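You operate a simulated robot arm through the tools that you are given. There is no shell and no other tool.

Carry out the task below with a simulated robot arm. There is one attempt and no reset: what you move stays moved.

JOB
Put things in order on the top of the control cabinet. At the end: the blue plug from the top of the control cabinet stands where the silver bolt stood; the yellow plug from the top of the control cabinet stands where the blue plug stood; the grey shaft from the top of the control cabinet is on the brown carton; the red plug from the top of the control cabinet stands where the yellow plug stood; the silver bolt stands where the grey shaft stood; whatever was shut is shut again. Leave all else as you found it, and nothing knocked over. Set down upright: shaft.

Only the result counts: the job must be done as asked and must still hold three seconds after the hand-in. Knocking over, shifting, dropping, spilling or breaking anything else fails it.

ROBOT AND FRAMES
A 6-joint arm with a two-finger parallel gripper, fixed in place. Base frame: the origin is at the foot of the arm, x ahead of it, y to its left, z up; the work surface is at about z = 1080. Lengths are in mm, angles in degrees, forces in N, time in s.
With the tool pointing down near the work surface it reaches from about 100 to 620 mm from the base axis. Its first joint turns from -66.0 to 66.0 degrees. Payload 2.9 kg.
Tool frame: the origin (TCP) lies between the finger pads and is the grasp point; the fingertips stand 30 mm ahead of it; z points along the fingers, y is the line along which they close. Largest opening 110 mm; finger width 20, thickness 10; the body of the gripper, 48 by 112 mm, starts 55 mm behind the TCP.
Orientation is told as [roll, pitch, yaw] about the base's x, y, z axes, in that order, counted from this pose: with the fingers straight down and closing along the base's y, the tool's x points along the base's -x, its y along +y and its z along -z.

CONTROLS
- The arm moves only by the tool servo_tool. Its argument "deltas" is a list of rows, each an object of numbers (a shift or turn left out is 0, a gripper value left out holds the last): "rx", "ry", "rz": the turn, a rotation vector about the base's x, y, z in units of 60 degrees (1.0 is 60 degrees); "x", "y", "z": the shift along the base's x, y, z in units of 150 mm (1.0 is 150 mm); "grip": the finger opening in mm, from 0 to 110. In form: [{"rx": .., "ry": .., "rz": .., "x": .., "y": .., "z": .., "grip": ..}, ...]. A call has 1 to 20 rows; each row is the pose to reach, as a shift and turn from the pose commanded when the call began. A call with a number of a shift or a turn outside -1 to 1 is refused whole. Rows are played at 5 a second. More than 50 mm and 8.6 degrees between two rows, or a gripper value outside its range, and nothing of the call is played. Where a pose cannot be reached the arm comes as near as it can. A force on the tool above 40 N (or 10 N above the force at the start of the call, whichever is more), or a blocked arm, ends the call early, and 0.2 s more pass. Each finger travels about 108 mm/s and halts on what it meets, pressing with about 39 N; the grip force reading is that of the motor and also rises with nothing between the fingers. The clock runs only during rows and for 0.2 s after the last one: add rows that repeat a pose to give the fingers time. The reply holds the time, the measured pose of the TCP, the force on the tool along the base axes, the opening and the grip force, in the units named above and with some noise, with the torque about the TCP (base axes, N m) and any sound that the robot's microphone picked up, and new pictures: "pictures" is both (left out), scene, wrist or none.
- Cameras (640 x 400 px; columns grow to the right, rows downward): "scene" is fixed at [90.3, 425.6, 1413.1]; the picture's right is [-0.81, -0.58, 0.00], its down [-0.14, 0.19, -0.97] and it looks along [0.57, -0.79, -0.24] (base axes); focal length 321 px, centre (320, 200). "wrist" rides on the gripper at [72, 17, -103] in the tool frame; the picture's right is [-0.23, 0.97, 0.00], its down [-0.76, -0.18, -0.62] and it looks along [-0.61, -0.14, 0.78] (tool axes); focal length 222 px, centre (320, 200). There is no depth. A picture from a camera that has moved, and an enlarged one, comes with that camera's place and axes in the base frame and with its lens. The place of the scene camera against the robot may be out by one fixed shift of up to 25 mm in any direction.
- enlarge(camera, box): a new picture of the part [left, top, right, bottom] of that camera's present view, enlarged. No time passes.
- job_done(): hands the job in; it is judged then, once.

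Nothing tells you positions but the pictures and the camera data. Unless the task says otherwise, let go and move clear before handing in.

The tools are called after ">>>" by a JSON object that holds its "op" and its "data". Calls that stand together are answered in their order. servo_tool: Moves the arm, as the interface text tells. Its arguments: {"type":"object","properties":{"deltas":{"type":"array","items":{"type":"object","properties":{"rx":{"type":"number"},"ry":{"type":"number"},"rz":{"type":"number"},"x":{"type":"number"},"y":{"type":"number"},"z":{"type":"number"},"grip":{"type":"number"}}}},"pictures":{"type":"string","enum":["both","scene","wrist","none"]}},"required":["deltas"]} The other tools are called the same way: enlarge (camera, box) takes an enlarged picture of a part of a camera's view; job_done () hands the job in.

At the start:

```text
t: 0.0
tcp_pos: [297.0, -112.2, 1331.0]
ee_rot: [0.2, 0.1, 0.1]
ft_force: [-0.7, 0.4, -0.3]
wrist_torque: [0.02, 0.02, 0.01]
finger_gap: 109.9
gripper_force: 0.0
```

scene: 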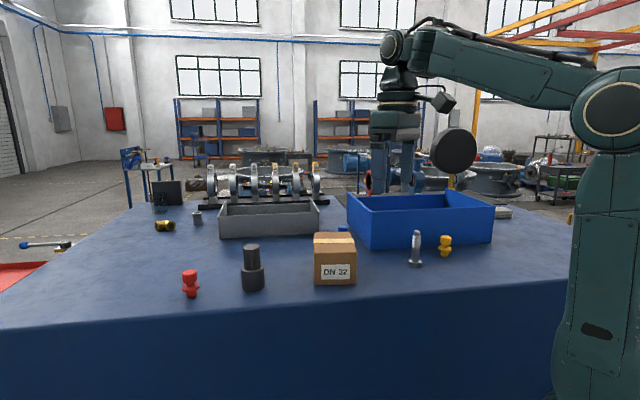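
wrist: 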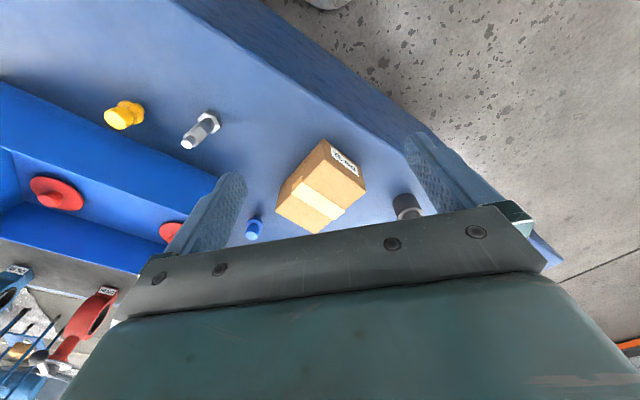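

I see a blue table top with a red plug, a dark grey shaft, a carton, a silver bolt, a yellow plug, and a blue plug partly hidden behind the carton. I'll look closer before moving.

>>> {"op": "enlarge", "data": {"camera": "scene", "box": [140, 190, 340, 315]}}

>>> {"op": "enlarge", "data": {"camera": "scene", "box": [310, 180, 510, 305]}}

>>> {"op": "enlarge", "data": {"camera": "wrist", "box": [80, 60, 440, 285]}}

```text
3.20 times, centred on (240, 252) of scene
camera zoom: at [90.3, 425.6, 1413.1], right [-0.81, -0.58, 0.0], down [-0.14, 0.19, -0.97], along [0.57, -0.79, -0.24], focal length 1027 px, centre (576, 32)
```

zoom: 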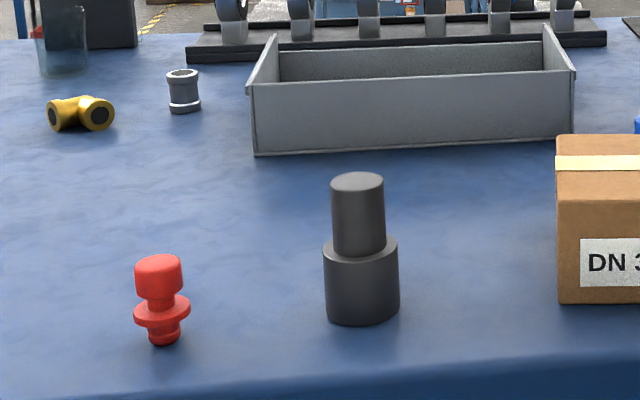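

```text
3.20 times, centred on (410, 242) of scene
camera zoom: at [90.3, 425.6, 1413.1], right [-0.81, -0.58, 0.0], down [-0.14, 0.19, -0.97], along [0.57, -0.79, -0.24], focal length 1027 px, centre (32, 64)
```

zoom: 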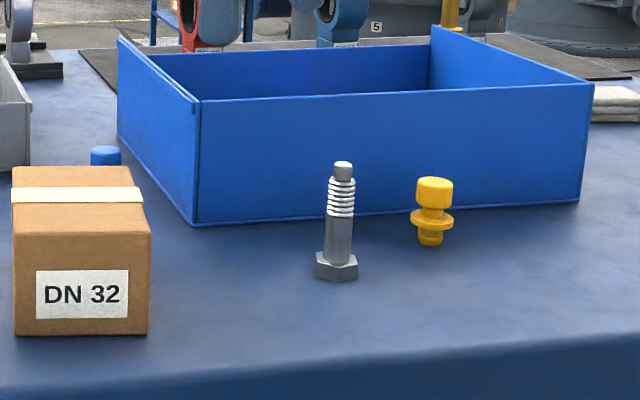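

```text
1.78 times, centred on (260, 172) of wrist
camera zoom: at [224.2, -95.8, 1434.7], right [0.23, 0.97, 0.0], down [0.76, -0.18, 0.62], along [0.61, -0.14, -0.78], focal length 395 px, centre (427, 249)
```

zoom: 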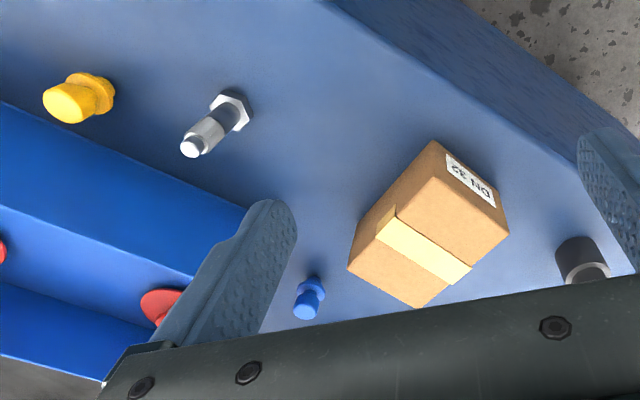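

The order is free of cycles: shaft onto carton, bolt to shaft spot, blue to bolt spot, yellow to blue spot, red to yellow spot. I take the shaft to be near (545, 5), the carton near (430, -120), and the bolt near (305, -287). First I move over towards the shaft at a safe height to measure from there.

>>> {"op": "servo_tool", "data": {"deltas": [{"x": 0.2, "y": 0.15}, {"x": 0.4, "y": 0.3}, {"x": 0.6, "y": 0.45}, {"x": 0.8, "y": 0.6}, {"x": 1.0, "y": 0.75}, {"x": 1.0, "y": 0.75}]}}

>>> {"op": "enlarge", "data": {"camera": "scene", "box": [300, 215, 380, 295]}}

```text
t: 1.4
tcp_pos: [448.0, -0.3, 1332.0]
ee_rot: [0.0, 0.1, -0.1]
ft_force: [-0.4, 0.4, 0.9]
wrist_torque: [0.0, -0.08, -0.01]
finger_gap: 110.0
gripper_force: 0.0
camera wrist: at [375.7, 17.2, 1435.5], right [0.23, 0.97, 0.0], down [0.76, -0.18, 0.62], along [0.61, -0.14, -0.78], focal length 222 px, centre (320, 200)
```

scene: 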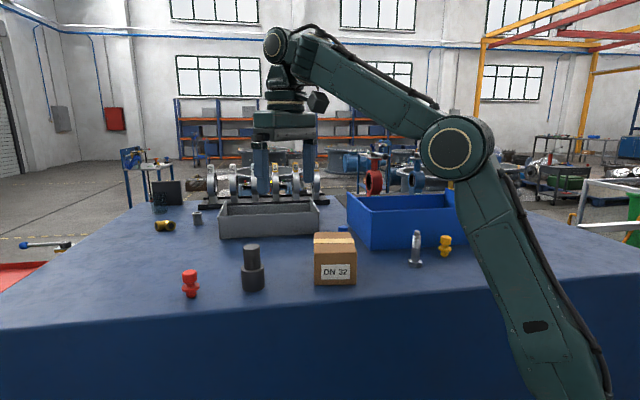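
wrist: 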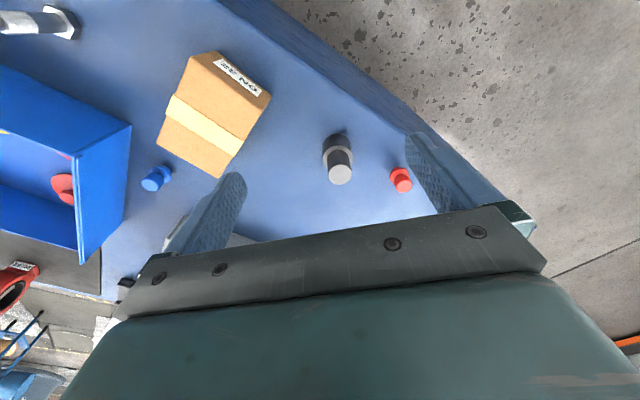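

```text
5.00 times, centred on (340, 255) of scene
camera zoom: at [90.3, 425.6, 1413.1], right [-0.81, -0.58, 0.0], down [-0.14, 0.19, -0.97], along [0.57, -0.79, -0.24], focal length 1604 px, centre (220, -75)
```

zoom: 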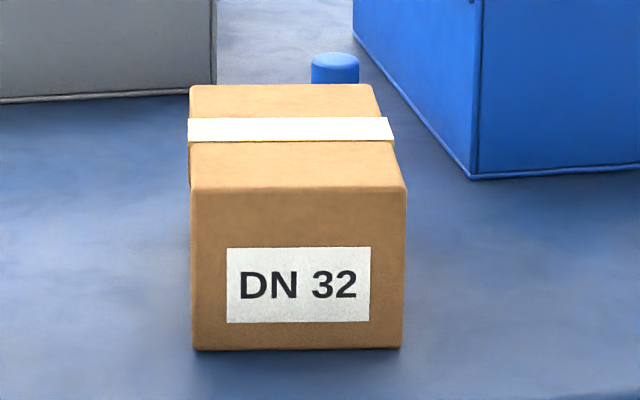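

>>> {"op": "enlarge", "data": {"camera": "wrist", "box": [130, 40, 290, 200]}}

>>> {"op": "enlarge", "data": {"camera": "wrist", "box": [290, 110, 430, 210]}}

```text
2.50 times, centred on (210, 120) of wrist
camera zoom: at [375.7, 17.2, 1435.5], right [0.23, 0.97, 0.0], down [0.76, -0.18, 0.62], along [0.61, -0.14, -0.78], focal length 555 px, centre (595, 400)
```

zoom: 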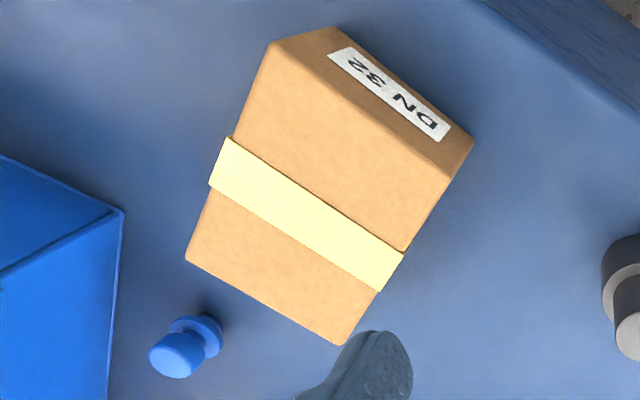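

```text
4.00 times, centred on (360, 160) of wrist
camera zoom: at [375.7, 17.2, 1435.5], right [0.23, 0.97, 0.0], down [0.76, -0.18, 0.62], along [0.61, -0.14, -0.78], focal length 888 px, centre (160, 360)
```

zoom: 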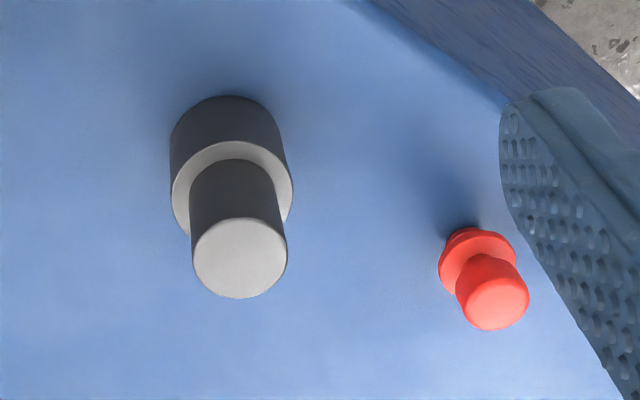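

The shaft measures about (542, 6), about 94 mm tall with a 33 mm upper part. The carton's top centre is about (446, -152) at z≈1150. I move to hover just above the shaft to check alignment.

>>> {"op": "servo_tool", "data": {"deltas": [{"x": 0.157, "y": 0.01, "z": -0.153}, {"x": 0.313, "y": 0.021, "z": -0.306}, {"x": 0.47, "y": 0.031, "z": -0.46}, {"x": 0.627, "y": 0.042, "z": -0.613}, {"x": 0.627, "y": 0.042, "z": -0.613}]}}

>>> {"op": "enlarge", "data": {"camera": "wrist", "box": [160, 20, 500, 230]}}

```text
t: 2.6
tcp_pos: [542.7, 7.8, 1239.6]
ee_rot: [0.1, -0.1, 0.0]
ft_force: [0.1, 0.6, 0.1]
wrist_torque: [-0.02, -0.01, 0.0]
finger_gap: 109.9
gripper_force: 0.1
camera wrist: at [469.4, 23.9, 1343.1], right [0.23, 0.97, 0.0], down [0.76, -0.18, 0.62], along [0.61, -0.14, -0.78], focal length 222 px, centre (320, 200)
```

scene: 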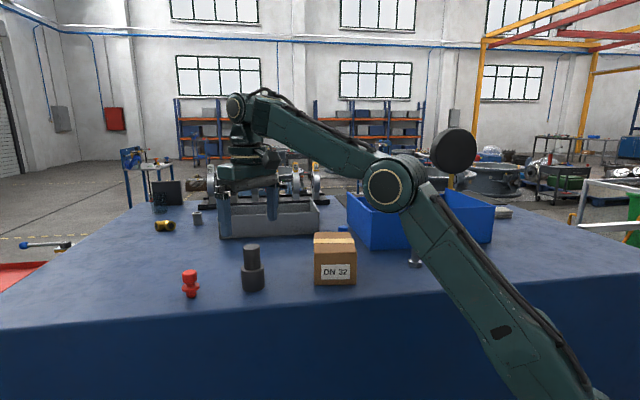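
wrist: 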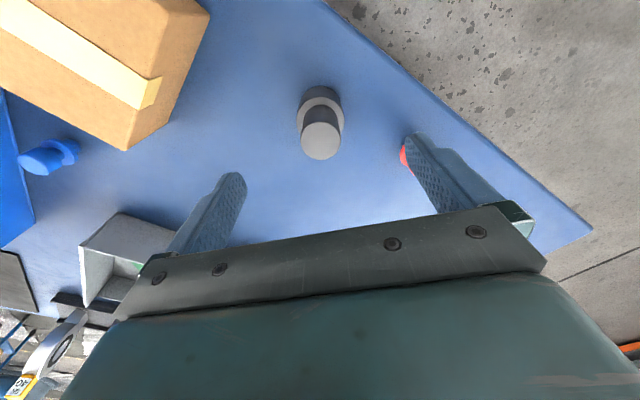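

```text
1.88 times, centred on (330, 125) of wrist
camera zoom: at [469.4, 23.9, 1343.1], right [0.23, 0.97, 0.0], down [0.76, -0.18, 0.62], along [0.61, -0.14, -0.78], focal length 418 px, centre (301, 341)
```

zoom: 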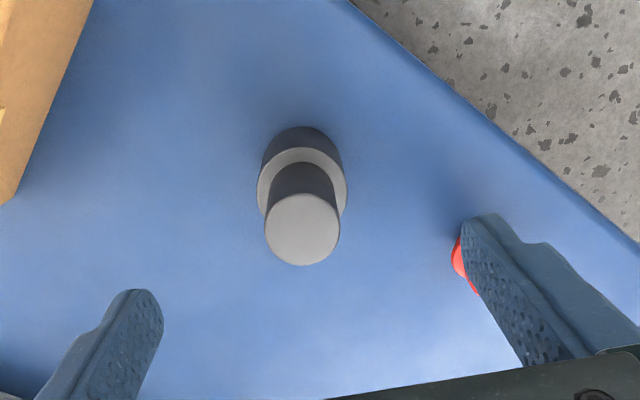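

The shaft top computes to (541.8, 7.2), which lines up with the TCP. I descend to z≈1162 so the tips stay above the step, then close.

>>> {"op": "servo_tool", "data": {"deltas": [{"z": -0.13, "grip": 80}, {"z": -0.26, "grip": 80}, {"z": -0.39, "grip": 80}, {"z": -0.515, "grip": 80}, {"z": -0.515, "grip": 80}]}}

>>> {"op": "enlarge", "data": {"camera": "scene", "box": [170, 200, 330, 300]}}

```text
t: 3.8
tcp_pos: [540.3, 5.2, 1161.2]
ee_rot: [0.1, 0.0, 0.0]
ft_force: [-0.7, -0.3, -1.1]
wrist_torque: [0.02, -0.02, 0.03]
finger_gap: 80.1
gripper_force: 0.1
camera wrist: at [468.4, 22.8, 1265.4], right [0.23, 0.97, 0.0], down [0.76, -0.18, 0.62], along [0.61, -0.14, -0.78], focal length 222 px, centre (320, 200)
```

scene: 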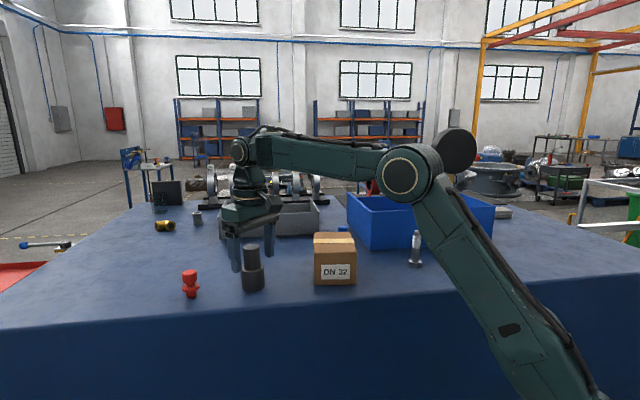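
wrist: 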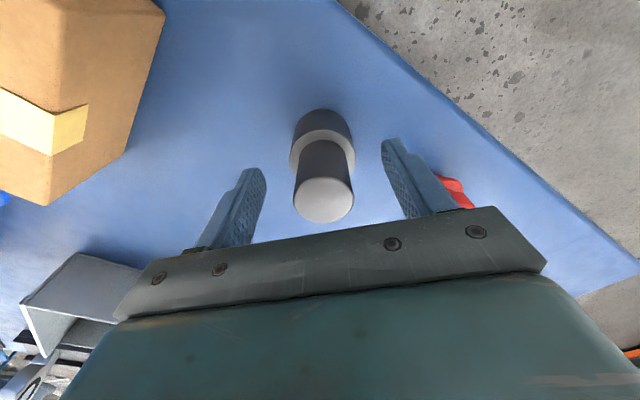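

```text
4.00 times, centred on (250, 250) of scene
camera zoom: at [90.3, 425.6, 1413.1], right [-0.81, -0.58, 0.0], down [-0.14, 0.19, -0.97], along [0.57, -0.79, -0.24], focal length 1284 px, centre (600, 0)
```

zoom: 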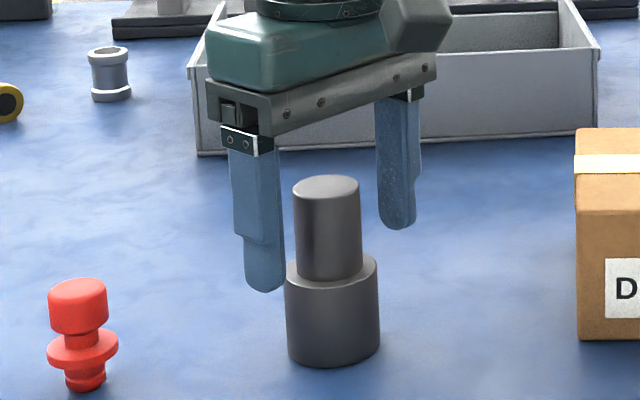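

The fingers straddle the shaft's upper part with clearance from the step. I close on it now.

>>> {"op": "servo_tool", "data": {"deltas": [{"grip": 25}, {"grip": 25}, {"grip": 25}, {"grip": 25}, {"grip": 25}]}}

```text
t: 5.0
tcp_pos: [541.4, 6.4, 1161.3]
ee_rot: [0.1, -0.1, 0.0]
ft_force: [0.2, 1.3, 1.7]
wrist_torque: [-0.2, -0.03, 0.03]
finger_gap: 33.3
gripper_force: 38.7
camera wrist: at [468.5, 22.8, 1265.5], right [0.23, 0.97, 0.0], down [0.76, -0.18, 0.62], along [0.61, -0.14, -0.78], focal length 222 px, centre (320, 200)
```

scene: 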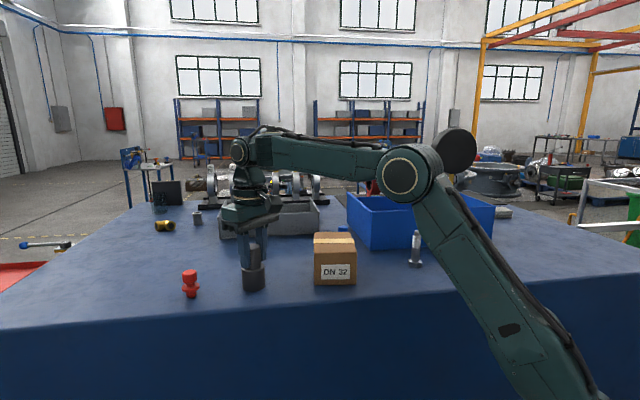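
wrist: 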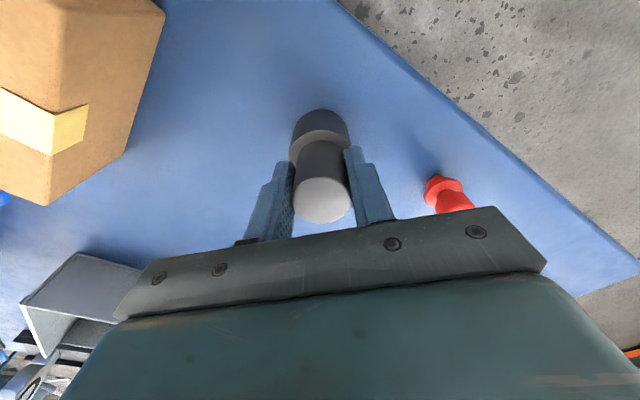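

The shaft is gripped at 33.3 mm. I lift it straight up by 112 mm.

>>> {"op": "servo_tool", "data": {"deltas": [{"z": 0.05}, {"z": 0.2}, {"z": 0.35}, {"z": 0.5}, {"z": 0.65}, {"z": 0.75}, {"z": 0.75}]}}

```text
t: 6.4
tcp_pos: [543.7, 6.1, 1266.0]
ee_rot: [0.1, -0.8, 0.0]
ft_force: [10.8, 2.7, -24.4]
wrist_torque: [-0.45, 0.09, -0.28]
finger_gap: 33.5
gripper_force: 39.5
stopped in row 6: the force on the tool passed its limit at 80 N (the readings are from after the stop); the commanded pose is now the measured one
camera wrist: at [470.3, 23.0, 1369.5], right [0.23, 0.97, 0.0], down [0.75, -0.18, 0.63], along [0.62, -0.14, -0.77], focal length 222 px, centre (320, 200)
```

scene: 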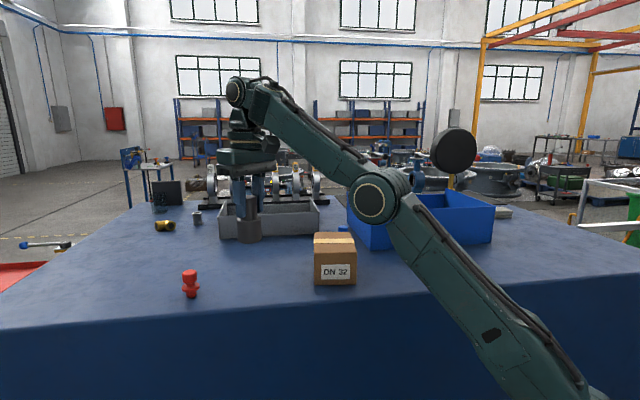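
wrist: 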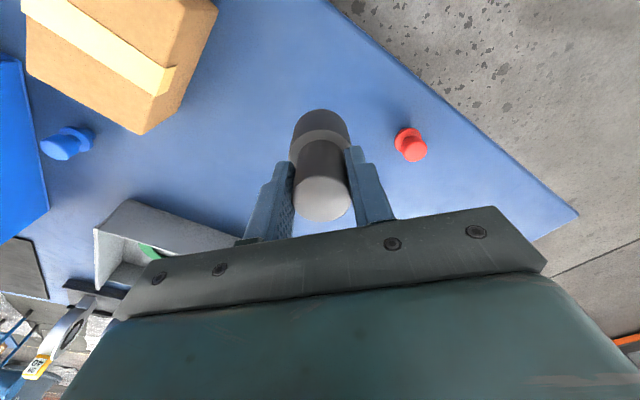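

The call stopped with a force spike although nothing seems in contact. I hold still to read the settled force and look closer.

>>> {"op": "servo_tool", "data": {"deltas": [{"z": 0.0}, {"z": 0.0}]}}

>>> {"op": "enlarge", "data": {"camera": "scene", "box": [170, 60, 410, 260]}}

```text
t: 7.0
tcp_pos: [544.4, 7.0, 1268.3]
ee_rot: [0.1, -0.9, 0.0]
ft_force: [16.2, 4.9, -35.4]
wrist_torque: [-0.91, -0.06, -0.58]
finger_gap: 33.2
gripper_force: 39.2
camera wrist: at [469.6, 22.9, 1370.6], right [0.23, 0.97, 0.01], down [0.75, -0.18, 0.64], along [0.62, -0.14, -0.77], focal length 222 px, centre (320, 200)
```

scene: 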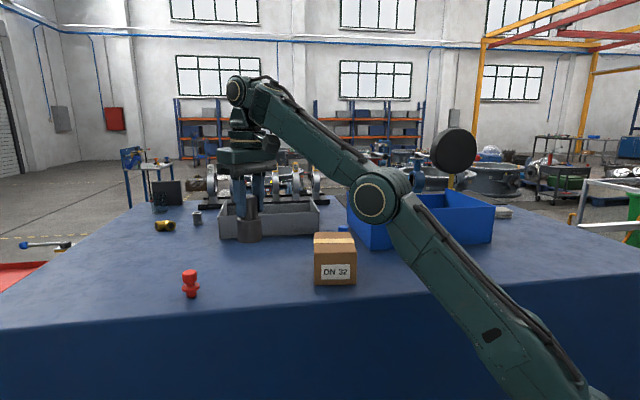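
wrist: 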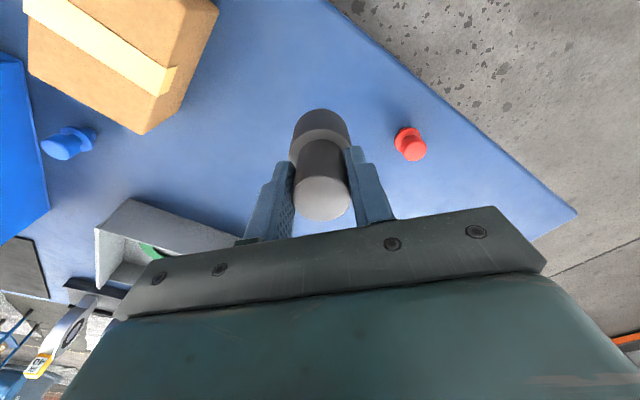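

```text
2.00 times, centred on (290, 160) of scene
camera zoom: at [90.5, 425.6, 1413.1], right [-0.81, -0.58, 0.0], down [-0.14, 0.19, -0.97], along [0.56, -0.79, -0.24], focal length 642 px, centre (380, 280)
```

zoom: 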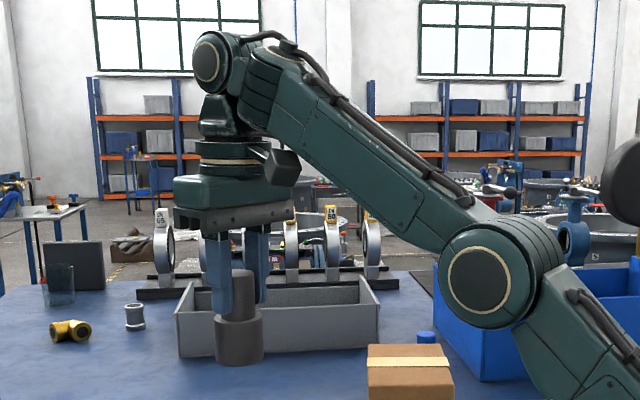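

The pull direction (forward and down, growing as the arm creeps up) fits the wrist camera pressing on the forearm at this stretched, high pose, not the shaft touching anything. I move down and back to relieve it.

>>> {"op": "servo_tool", "data": {"deltas": [{"z": -0.04, "x": -0.04}, {"z": -0.08, "x": -0.1}, {"z": -0.09, "x": -0.2}, {"z": -0.09, "x": -0.2}]}}

```text
t: 8.0
tcp_pos: [512.6, 5.3, 1254.8]
ee_rot: [0.2, -0.9, 0.1]
ft_force: [0.1, -1.2, -10.3]
wrist_torque: [-0.09, 0.02, 0.0]
finger_gap: 33.6
gripper_force: 38.9
camera wrist: at [439.2, 22.8, 1357.3], right [0.23, 0.97, 0.01], down [0.75, -0.18, 0.63], along [0.62, -0.14, -0.77], focal length 222 px, centre (320, 200)
```

scene: 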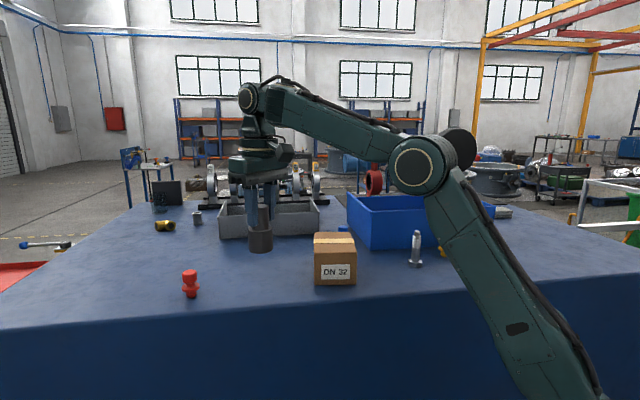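
wrist: 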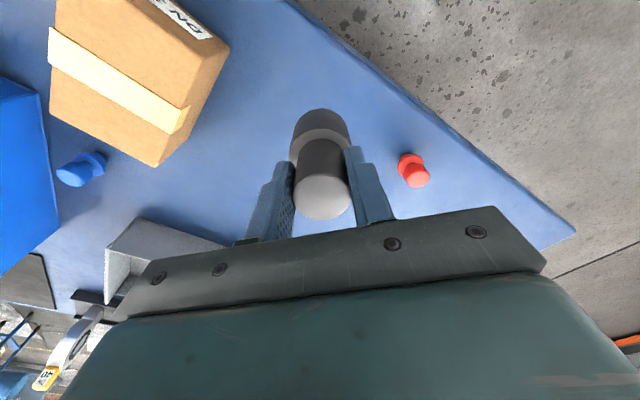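

Forces are now just the shaft's weight (about 10 N). I carry it toward the carton's top centre, removing the small 0.9° pitch picked up.

>>> {"op": "servo_tool", "data": {"deltas": [{"x": -0.09, "y": -0.12, "z": 0.02, "ry": 0.005}, {"x": -0.18, "y": -0.27, "z": 0.05, "ry": 0.01}, {"x": -0.27, "y": -0.42, "z": 0.07, "ry": 0.015}, {"x": -0.36, "y": -0.57, "z": 0.07, "ry": 0.015}, {"x": -0.44, "y": -0.72, "z": 0.07, "ry": 0.015}, {"x": -0.444, "y": -0.85, "z": 0.07, "ry": 0.015}, {"x": -0.444, "y": -0.95, "z": 0.07, "ry": 0.015}, {"x": -0.444, "y": -1.0, "z": 0.07, "ry": 0.015}, {"x": -0.444, "y": -1.0, "z": 0.07, "ry": 0.015}]}}

>>> {"op": "enlarge", "data": {"camera": "scene", "box": [260, 170, 420, 295]}}

```text
t: 10.0
tcp_pos: [446.4, -144.0, 1264.9]
ee_rot: [0.2, 0.1, 0.0]
ft_force: [0.7, -0.6, -9.7]
wrist_torque: [-0.12, 0.03, -0.01]
finger_gap: 33.3
gripper_force: 38.7
camera wrist: at [374.5, -127.2, 1369.3], right [0.23, 0.97, 0.0], down [0.76, -0.18, 0.62], along [0.61, -0.14, -0.78], focal length 222 px, centre (320, 200)
```

scene: 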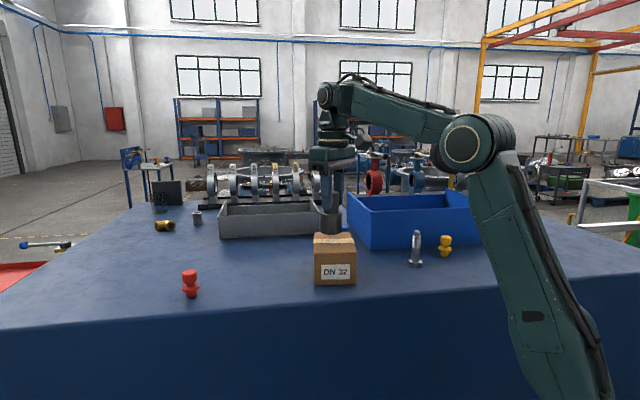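
wrist: 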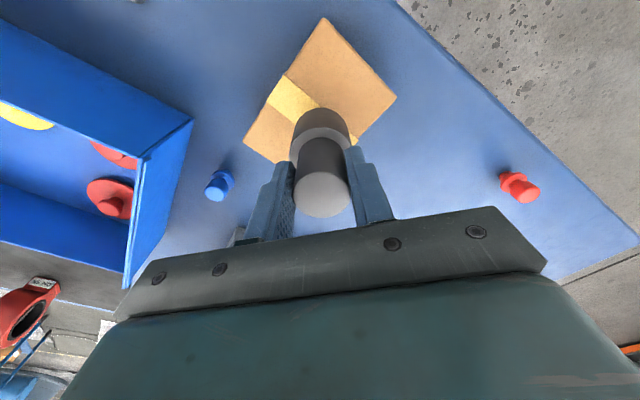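

```text
3.20 times, centred on (340, 232) of scene
camera zoom: at [90.5, 425.5, 1413.1], right [-0.81, -0.58, 0.0], down [-0.14, 0.19, -0.97], along [0.56, -0.79, -0.24], focal length 1027 px, centre (256, 96)
```

zoom: 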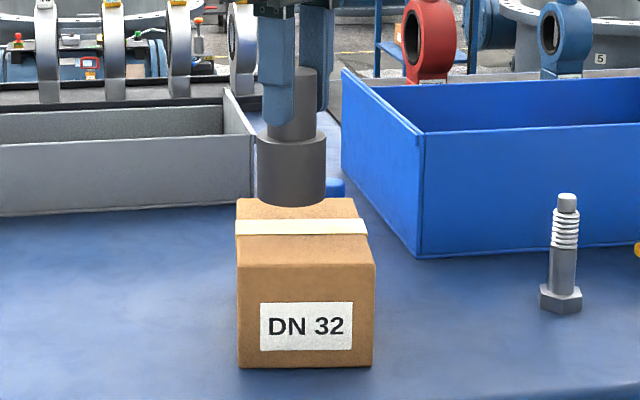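

The shaft is above the carton, clear by about 33 mm. I shift 8 mm to centre it and lower to just above the surface.

>>> {"op": "servo_tool", "data": {"deltas": [{"y": -0.03}, {"y": -0.053}, {"y": -0.053, "z": -0.05}, {"y": -0.053, "z": -0.1}, {"y": -0.053, "z": -0.15}, {"y": -0.053, "z": -0.18}, {"y": -0.053, "z": -0.18}]}}

>>> {"op": "enlarge", "data": {"camera": "scene", "box": [300, 190, 380, 290]}}

```text
t: 11.6
tcp_pos: [444.4, -152.8, 1241.6]
ee_rot: [-0.2, -0.4, 0.0]
ft_force: [0.2, 0.0, 26.0]
wrist_torque: [0.05, -0.23, 0.28]
finger_gap: 33.2
gripper_force: 39.1
camera wrist: at [373.2, -135.2, 1344.2], right [0.23, 0.97, 0.0], down [0.76, -0.18, 0.63], along [0.61, -0.14, -0.78], focal length 222 px, centre (320, 200)
```

scene: 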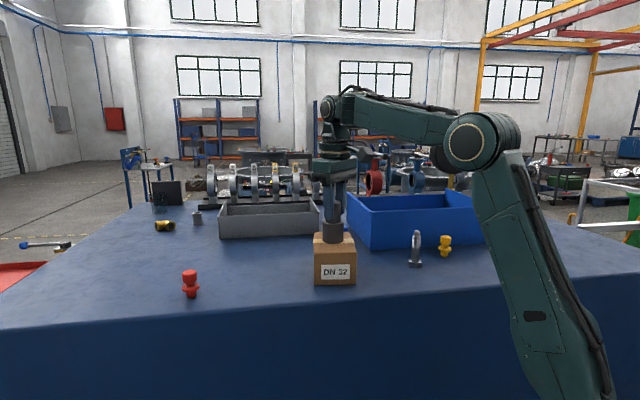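
wrist: 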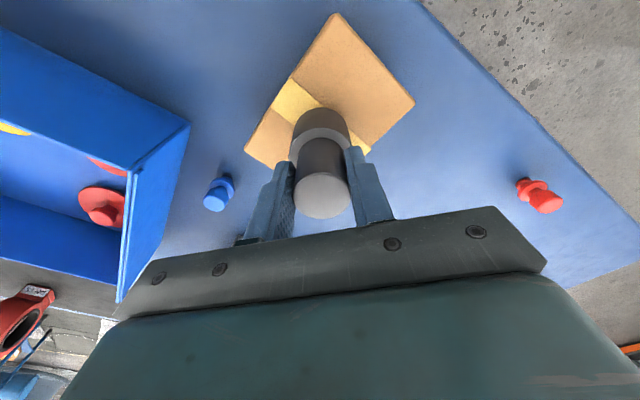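

```text
4.00 times, centred on (340, 240) of scene
camera zoom: at [90.0, 425.7, 1413.1], right [-0.81, -0.58, 0.0], down [-0.14, 0.19, -0.97], along [0.57, -0.79, -0.24], focal length 1284 px, centre (240, 40)
```

zoom: 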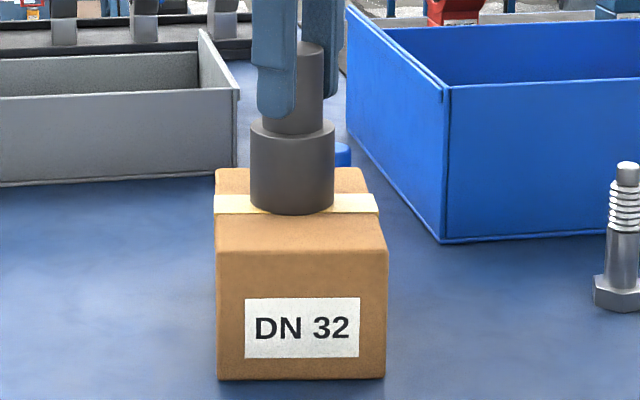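

The shaft has touched down on the tape, a bit higher than estimated, with 26 N of push. I ease the command up about 3 mm, then check before releasing.

>>> {"op": "servo_tool", "data": {"deltas": [{"z": 0.01}, {"z": 0.017}, {"z": 0.017}], "pictures": "none"}}

```text
t: 12.4
tcp_pos: [446.0, -153.0, 1240.7]
ee_rot: [0.2, 0.0, 0.1]
ft_force: [2.9, -1.6, 11.8]
wrist_torque: [-0.14, -0.73, -0.02]
finger_gap: 33.5
gripper_force: 38.8
```

>>> {"op": "servo_tool", "data": {"deltas": [{"z": 0.007}, {"z": 0.01}, {"z": 0.01}], "pictures": "wrist"}}

```text
t: 13.2
tcp_pos: [447.6, -151.8, 1240.7]
ee_rot: [0.2, 0.4, 0.0]
ft_force: [1.1, 0.3, -9.2]
wrist_torque: [0.02, 0.03, 0.01]
finger_gap: 33.3
gripper_force: 39.1
camera wrist: at [374.6, -135.1, 1345.1], right [0.23, 0.97, 0.0], down [0.77, -0.18, 0.62], along [0.6, -0.14, -0.79], focal length 222 px, centre (320, 200)
```

wrist: 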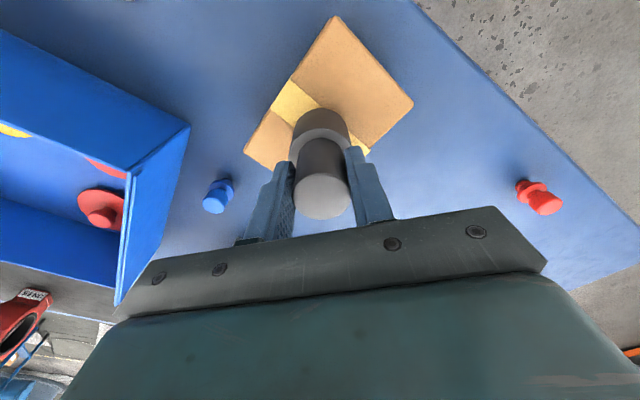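

The shaft now hangs just clear. I lower under a millimetre and open the fingers.

>>> {"op": "servo_tool", "data": {"deltas": [{"z": -0.006}, {"z": -0.006}, {"z": -0.006, "grip": 70}, {"z": -0.006, "grip": 70}, {"z": -0.006, "grip": 70}, {"z": -0.006, "grip": 70}]}}

```text
t: 14.6
tcp_pos: [447.1, -151.4, 1241.1]
ee_rot: [0.1, 0.0, 0.0]
ft_force: [-0.8, 0.5, 0.6]
wrist_torque: [0.04, 0.01, 0.0]
finger_gap: 69.9
gripper_force: 0.1
camera wrist: at [374.0, -135.2, 1345.5], right [0.23, 0.97, 0.0], down [0.76, -0.18, 0.62], along [0.61, -0.14, -0.78], focal length 222 px, centre (320, 200)
```

scene: 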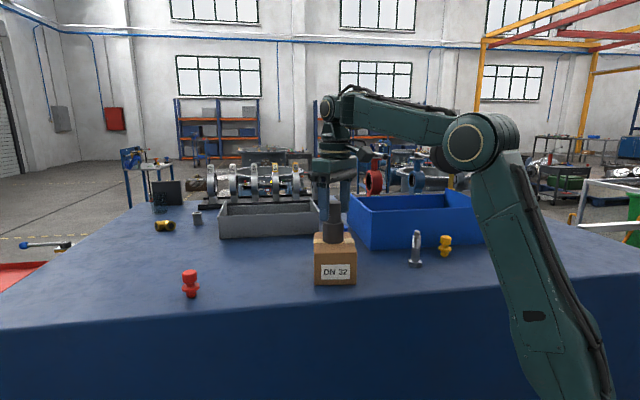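
wrist: 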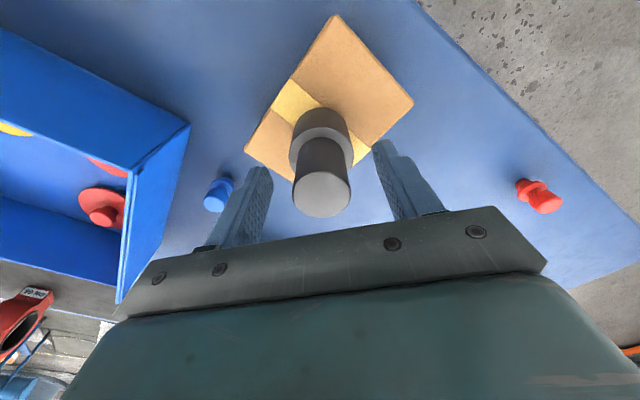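

The shaft stands centred on the carton. I lift clear and then move over to the bolt at about (305, -287).

>>> {"op": "servo_tool", "data": {"deltas": [{"z": 0.1}, {"z": 0.2}, {"z": 0.3}, {"z": 0.4}, {"z": 0.4, "x": -0.2, "y": -0.18}, {"z": 0.4, "x": -0.4, "y": -0.36}, {"z": 0.4, "x": -0.6, "y": -0.54}, {"z": 0.4, "x": -0.8, "y": -0.72}, {"z": 0.4, "x": -0.95, "y": -0.9}, {"z": 0.4, "x": -0.95, "y": -0.9}]}}

>>> {"op": "enlarge", "data": {"camera": "wrist", "box": [160, 20, 500, 230]}}

>>> {"op": "enlarge", "data": {"camera": "scene", "box": [290, 180, 450, 300]}}

```text
t: 16.8
tcp_pos: [303.9, -286.4, 1301.0]
ee_rot: [0.2, -0.1, 0.0]
ft_force: [-1.0, -0.2, 0.6]
wrist_torque: [0.0, -0.01, 0.0]
finger_gap: 70.2
gripper_force: 0.0
camera wrist: at [231.2, -269.8, 1405.1], right [0.23, 0.97, 0.0], down [0.76, -0.18, 0.62], along [0.61, -0.14, -0.78], focal length 222 px, centre (320, 200)
```

scene: 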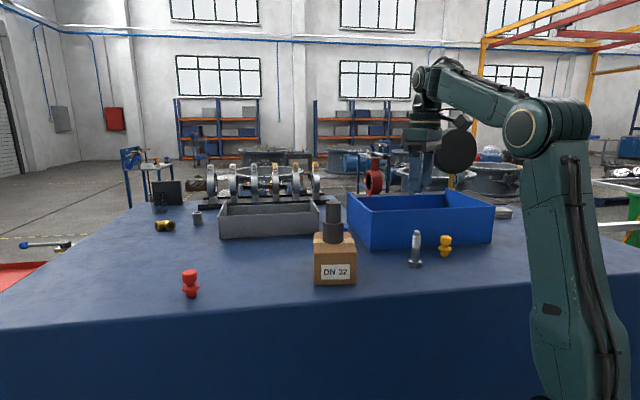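
wrist: 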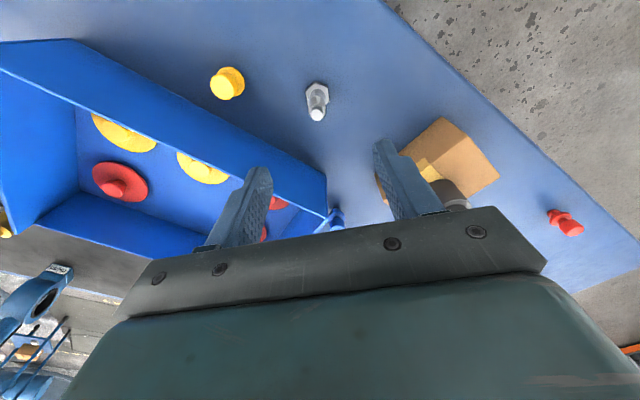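

```text
1.88 times, centred on (330, 125) of wrist
camera zoom: at [231.2, -269.8, 1405.1], right [0.23, 0.97, 0.0], down [0.76, -0.18, 0.62], along [0.61, -0.14, -0.78], focal length 418 px, centre (301, 341)
```

zoom: 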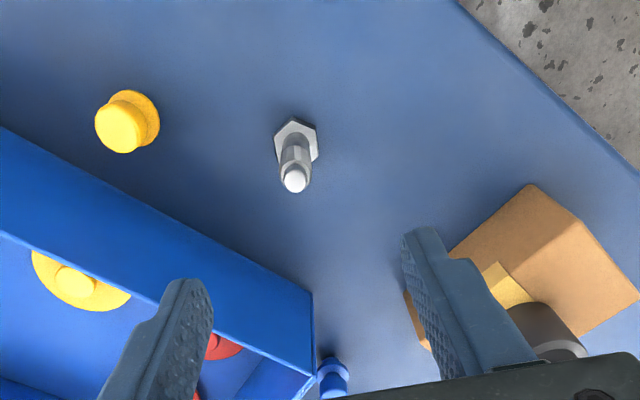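

```text
3.33 times, centred on (370, 240) of scene
camera zoom: at [90.3, 425.6, 1413.1], right [-0.81, -0.58, 0.0], down [-0.14, 0.19, -0.97], along [0.56, -0.79, -0.24], focal length 1070 px, centre (153, 67)
```

zoom: 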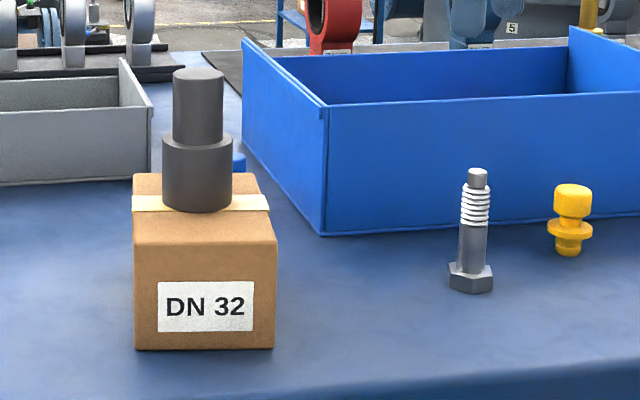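

The shaft stands well on the carton. The bolt measures about (303, -290.5); I hover lower over it to check alignment.

>>> {"op": "servo_tool", "data": {"deltas": [{"z": -0.15, "y": -0.027, "x": -0.006}, {"z": -0.3, "y": -0.027, "x": -0.006}, {"z": -0.45, "y": -0.027, "x": -0.006}, {"z": -0.57, "y": -0.027, "x": -0.006}, {"z": -0.57, "y": -0.027, "x": -0.006}], "pictures": "wrist"}}

>>> {"op": "enlarge", "data": {"camera": "wrist", "box": [220, 70, 420, 195]}}

```text
t: 18.0
tcp_pos: [301.9, -290.8, 1215.9]
ee_rot: [0.1, 0.0, 0.0]
ft_force: [-0.3, 0.8, -0.7]
wrist_torque: [0.0, 0.01, 0.04]
finger_gap: 69.9
gripper_force: 0.0
camera wrist: at [231.1, -273.9, 1319.5], right [0.23, 0.97, 0.0], down [0.76, -0.18, 0.62], along [0.61, -0.14, -0.78], focal length 222 px, centre (320, 200)
```

wrist: 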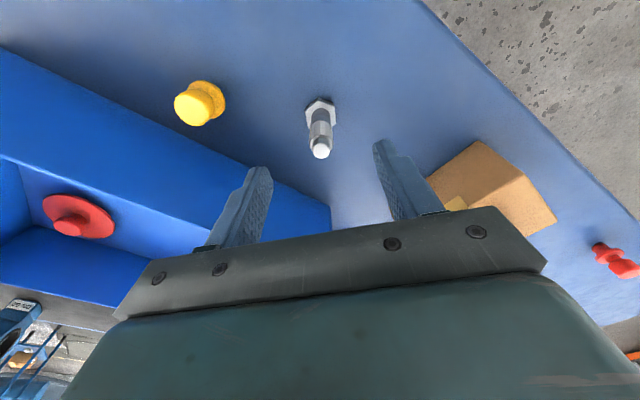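

```text
3.20 times, centred on (320, 132) of wrist
camera zoom: at [231.1, -273.9, 1319.5], right [0.23, 0.97, 0.0], down [0.76, -0.18, 0.62], along [0.61, -0.14, -0.78], focal length 711 px, centre (320, 416)
```

zoom: 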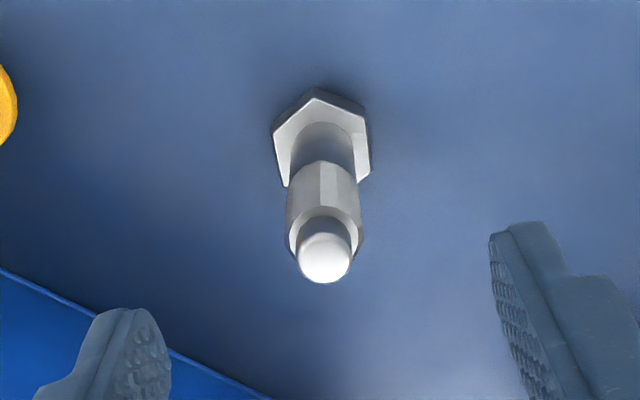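

Alignment with the bolt is within a couple of millimetres. I descend so the tips stay above the hex head, then close.

>>> {"op": "servo_tool", "data": {"deltas": [{"z": -0.15}, {"z": -0.3}, {"z": -0.45}, {"z": -0.56}, {"z": -0.56}]}}

>>> {"op": "enlarge", "data": {"camera": "scene", "box": [350, 180, 510, 280]}}

```text
t: 19.2
tcp_pos: [302.4, -290.7, 1131.5]
ee_rot: [0.2, 0.0, 0.0]
ft_force: [-0.1, -0.7, 0.0]
wrist_torque: [-0.06, -0.01, 0.04]
finger_gap: 69.9
gripper_force: 0.1
camera wrist: at [229.8, -273.9, 1234.9], right [0.23, 0.97, 0.0], down [0.76, -0.18, 0.62], along [0.61, -0.14, -0.78], focal length 222 px, centre (320, 200)
```

scene: 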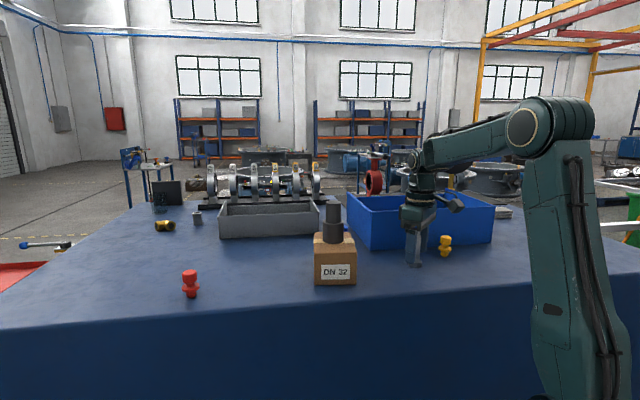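
wrist: 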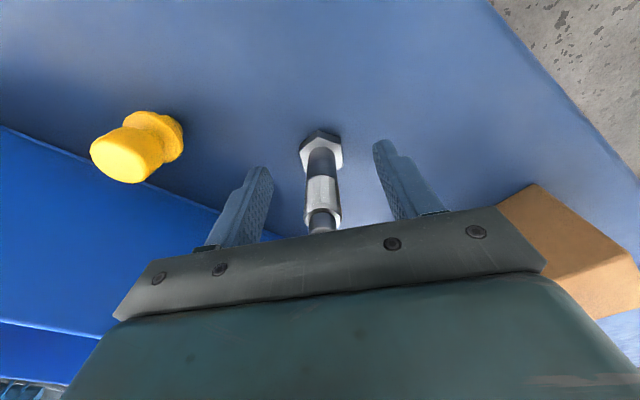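

```text
4.00 times, centred on (430, 230) of scene
camera zoom: at [90.3, 425.6, 1413.1], right [-0.81, -0.58, 0.0], down [-0.14, 0.19, -0.97], along [0.57, -0.79, -0.24], focal length 1284 px, centre (-120, 80)
```

zoom: 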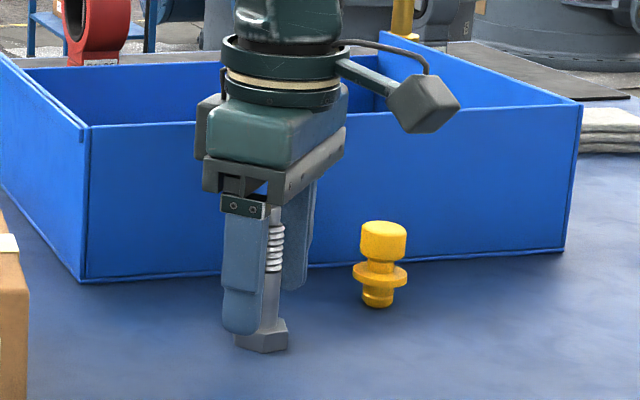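

The bolt sits centred between the fingers and the tips clear the head. I close the gripper.

>>> {"op": "servo_tool", "data": {"deltas": [{"grip": 12}, {"grip": 12}, {"grip": 12}, {"grip": 12}, {"grip": 12}], "pictures": "wrist"}}

```text
t: 20.4
tcp_pos: [303.6, -291.6, 1131.2]
ee_rot: [0.1, 0.0, 0.0]
ft_force: [0.1, 1.8, 0.2]
wrist_torque: [0.01, 0.04, -0.02]
finger_gap: 19.2
gripper_force: 39.3
camera wrist: at [229.8, -273.9, 1235.1], right [0.23, 0.97, 0.0], down [0.76, -0.18, 0.62], along [0.61, -0.14, -0.78], focal length 222 px, centre (320, 200)
```

wrist: 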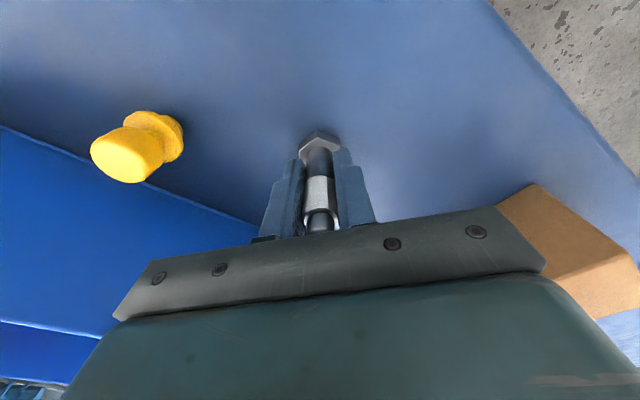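

The bolt is gripped at 19.2 mm. I lift it 50 mm and go around the carton on the near side (y first, then x) to the shaft's old spot at about (541, 7).

>>> {"op": "servo_tool", "data": {"deltas": [{"z": 0.08}, {"z": 0.2}, {"z": 0.33}, {"z": 0.33, "y": 0.15}, {"z": 0.33, "y": 0.35}, {"z": 0.33, "y": 0.55}, {"z": 0.33, "y": 0.75}, {"z": 0.33, "y": 0.92}, {"z": 0.33, "y": 1.0}, {"z": 0.33, "y": 1.0}]}}

```text
t: 22.6
tcp_pos: [302.5, -139.9, 1181.1]
ee_rot: [0.1, 0.0, 0.1]
ft_force: [0.2, 0.0, -2.8]
wrist_torque: [0.0, -0.01, -0.03]
finger_gap: 19.2
gripper_force: 39.3
camera wrist: at [230.5, -123.4, 1285.9], right [0.23, 0.97, 0.0], down [0.76, -0.18, 0.62], along [0.61, -0.14, -0.78], focal length 222 px, centre (320, 200)
```

scene: 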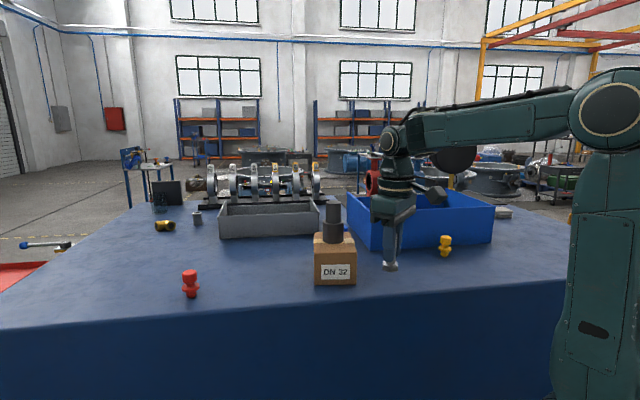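
wrist: 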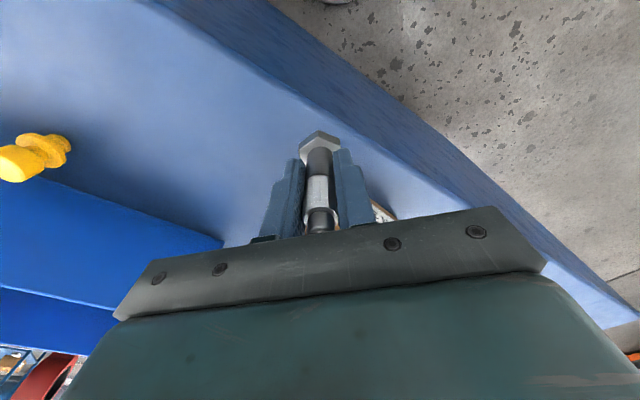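

>>> {"op": "servo_tool", "data": {"deltas": [{"y": 0.2}, {"y": 0.4}, {"y": 0.6}, {"y": 0.8}, {"y": 0.92}, {"y": 0.98, "x": 0.1}, {"y": 0.98, "x": 0.3}, {"y": 0.98, "x": 0.5}, {"y": 0.98, "x": 0.7}, {"y": 0.98, "x": 0.9}, {"y": 0.98, "x": 1.0}, {"y": 0.98, "x": 1.0}]}}

```text
t: 25.2
tcp_pos: [454.1, 6.5, 1180.6]
ee_rot: [0.1, 0.1, 0.1]
ft_force: [0.7, 0.6, -3.5]
wrist_torque: [0.0, 0.0, 0.0]
finger_gap: 18.9
gripper_force: 39.0
camera wrist: at [381.5, 22.9, 1285.1], right [0.23, 0.97, 0.0], down [0.76, -0.18, 0.62], along [0.61, -0.14, -0.78], focal length 222 px, centre (320, 200)
```

scene: 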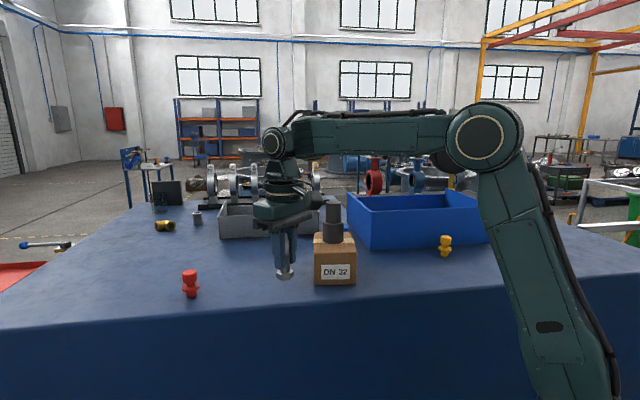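
wrist: 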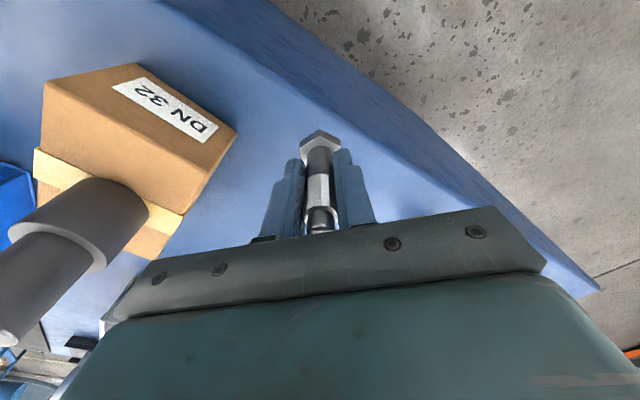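

Next I move the last 88 mm out to the shaft's old spot and lower nearly to the table.

>>> {"op": "servo_tool", "data": {"deltas": [{"x": 0.2}, {"x": 0.4}, {"x": 0.53}, {"x": 0.587, "y": 0.003}, {"x": 0.587, "y": 0.003, "z": -0.1}, {"x": 0.587, "y": 0.003, "z": -0.2}, {"x": 0.587, "y": 0.003, "z": -0.29}, {"x": 0.587, "y": 0.003, "z": -0.315}, {"x": 0.587, "y": 0.003, "z": -0.315}]}}

>>> {"op": "enlarge", "data": {"camera": "scene", "box": [170, 200, 330, 300]}}

```text
t: 27.2
tcp_pos: [541.2, 6.1, 1133.6]
ee_rot: [0.1, 0.1, 0.0]
ft_force: [0.3, -0.2, -3.0]
wrist_torque: [-0.03, 0.0, -0.02]
finger_gap: 19.3
gripper_force: 38.6
camera wrist: at [468.6, 23.0, 1237.8], right [0.23, 0.97, 0.0], down [0.76, -0.18, 0.62], along [0.61, -0.14, -0.78], focal length 222 px, centre (320, 200)
```

scene: 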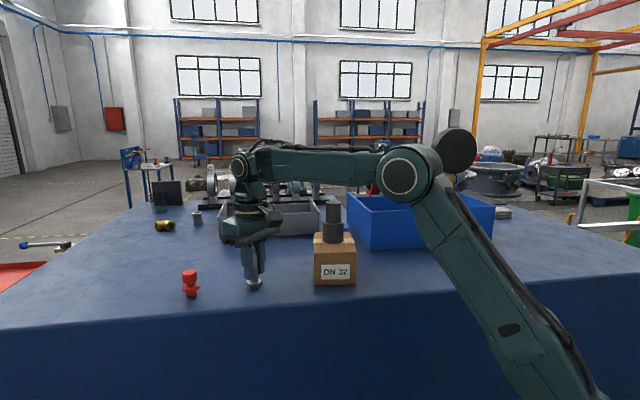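
wrist: 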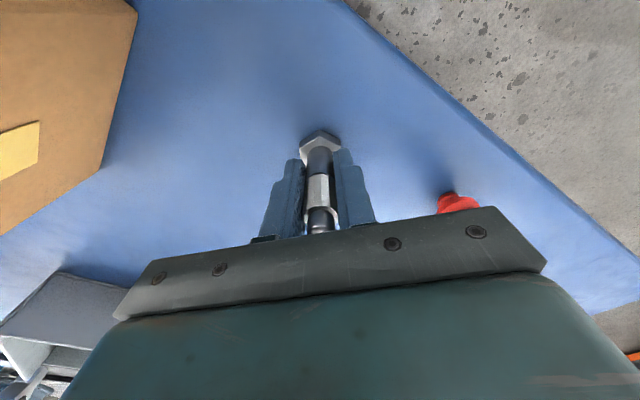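

```text
4.00 times, centred on (250, 250) of scene
camera zoom: at [90.4, 425.6, 1413.1], right [-0.81, -0.58, 0.0], down [-0.14, 0.19, -0.97], along [0.57, -0.79, -0.24], focal length 1284 px, centre (600, 0)
```

zoom: 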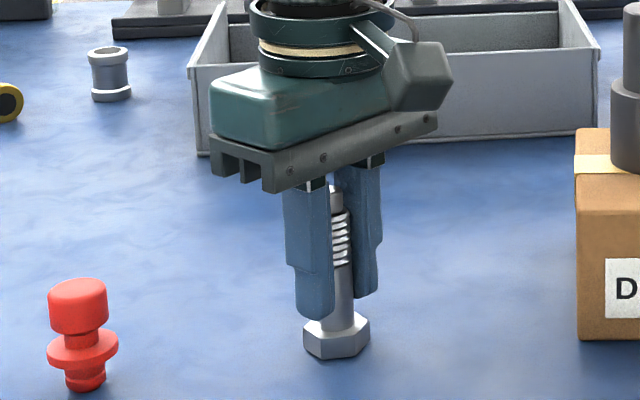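

The bolt is about 2 mm above the table and its base lines up with where the shaft's base was in the same view. I lower the last bit and check contact.

>>> {"op": "servo_tool", "data": {"deltas": [{"z": -0.008}, {"z": -0.014}, {"z": -0.014}], "pictures": "none"}}

```text
t: 28.0
tcp_pos: [541.0, 6.5, 1132.7]
ee_rot: [0.2, -0.1, 0.0]
ft_force: [-0.8, -1.9, 9.2]
wrist_torque: [-0.2, 0.18, 0.03]
finger_gap: 19.6
gripper_force: 39.0
```

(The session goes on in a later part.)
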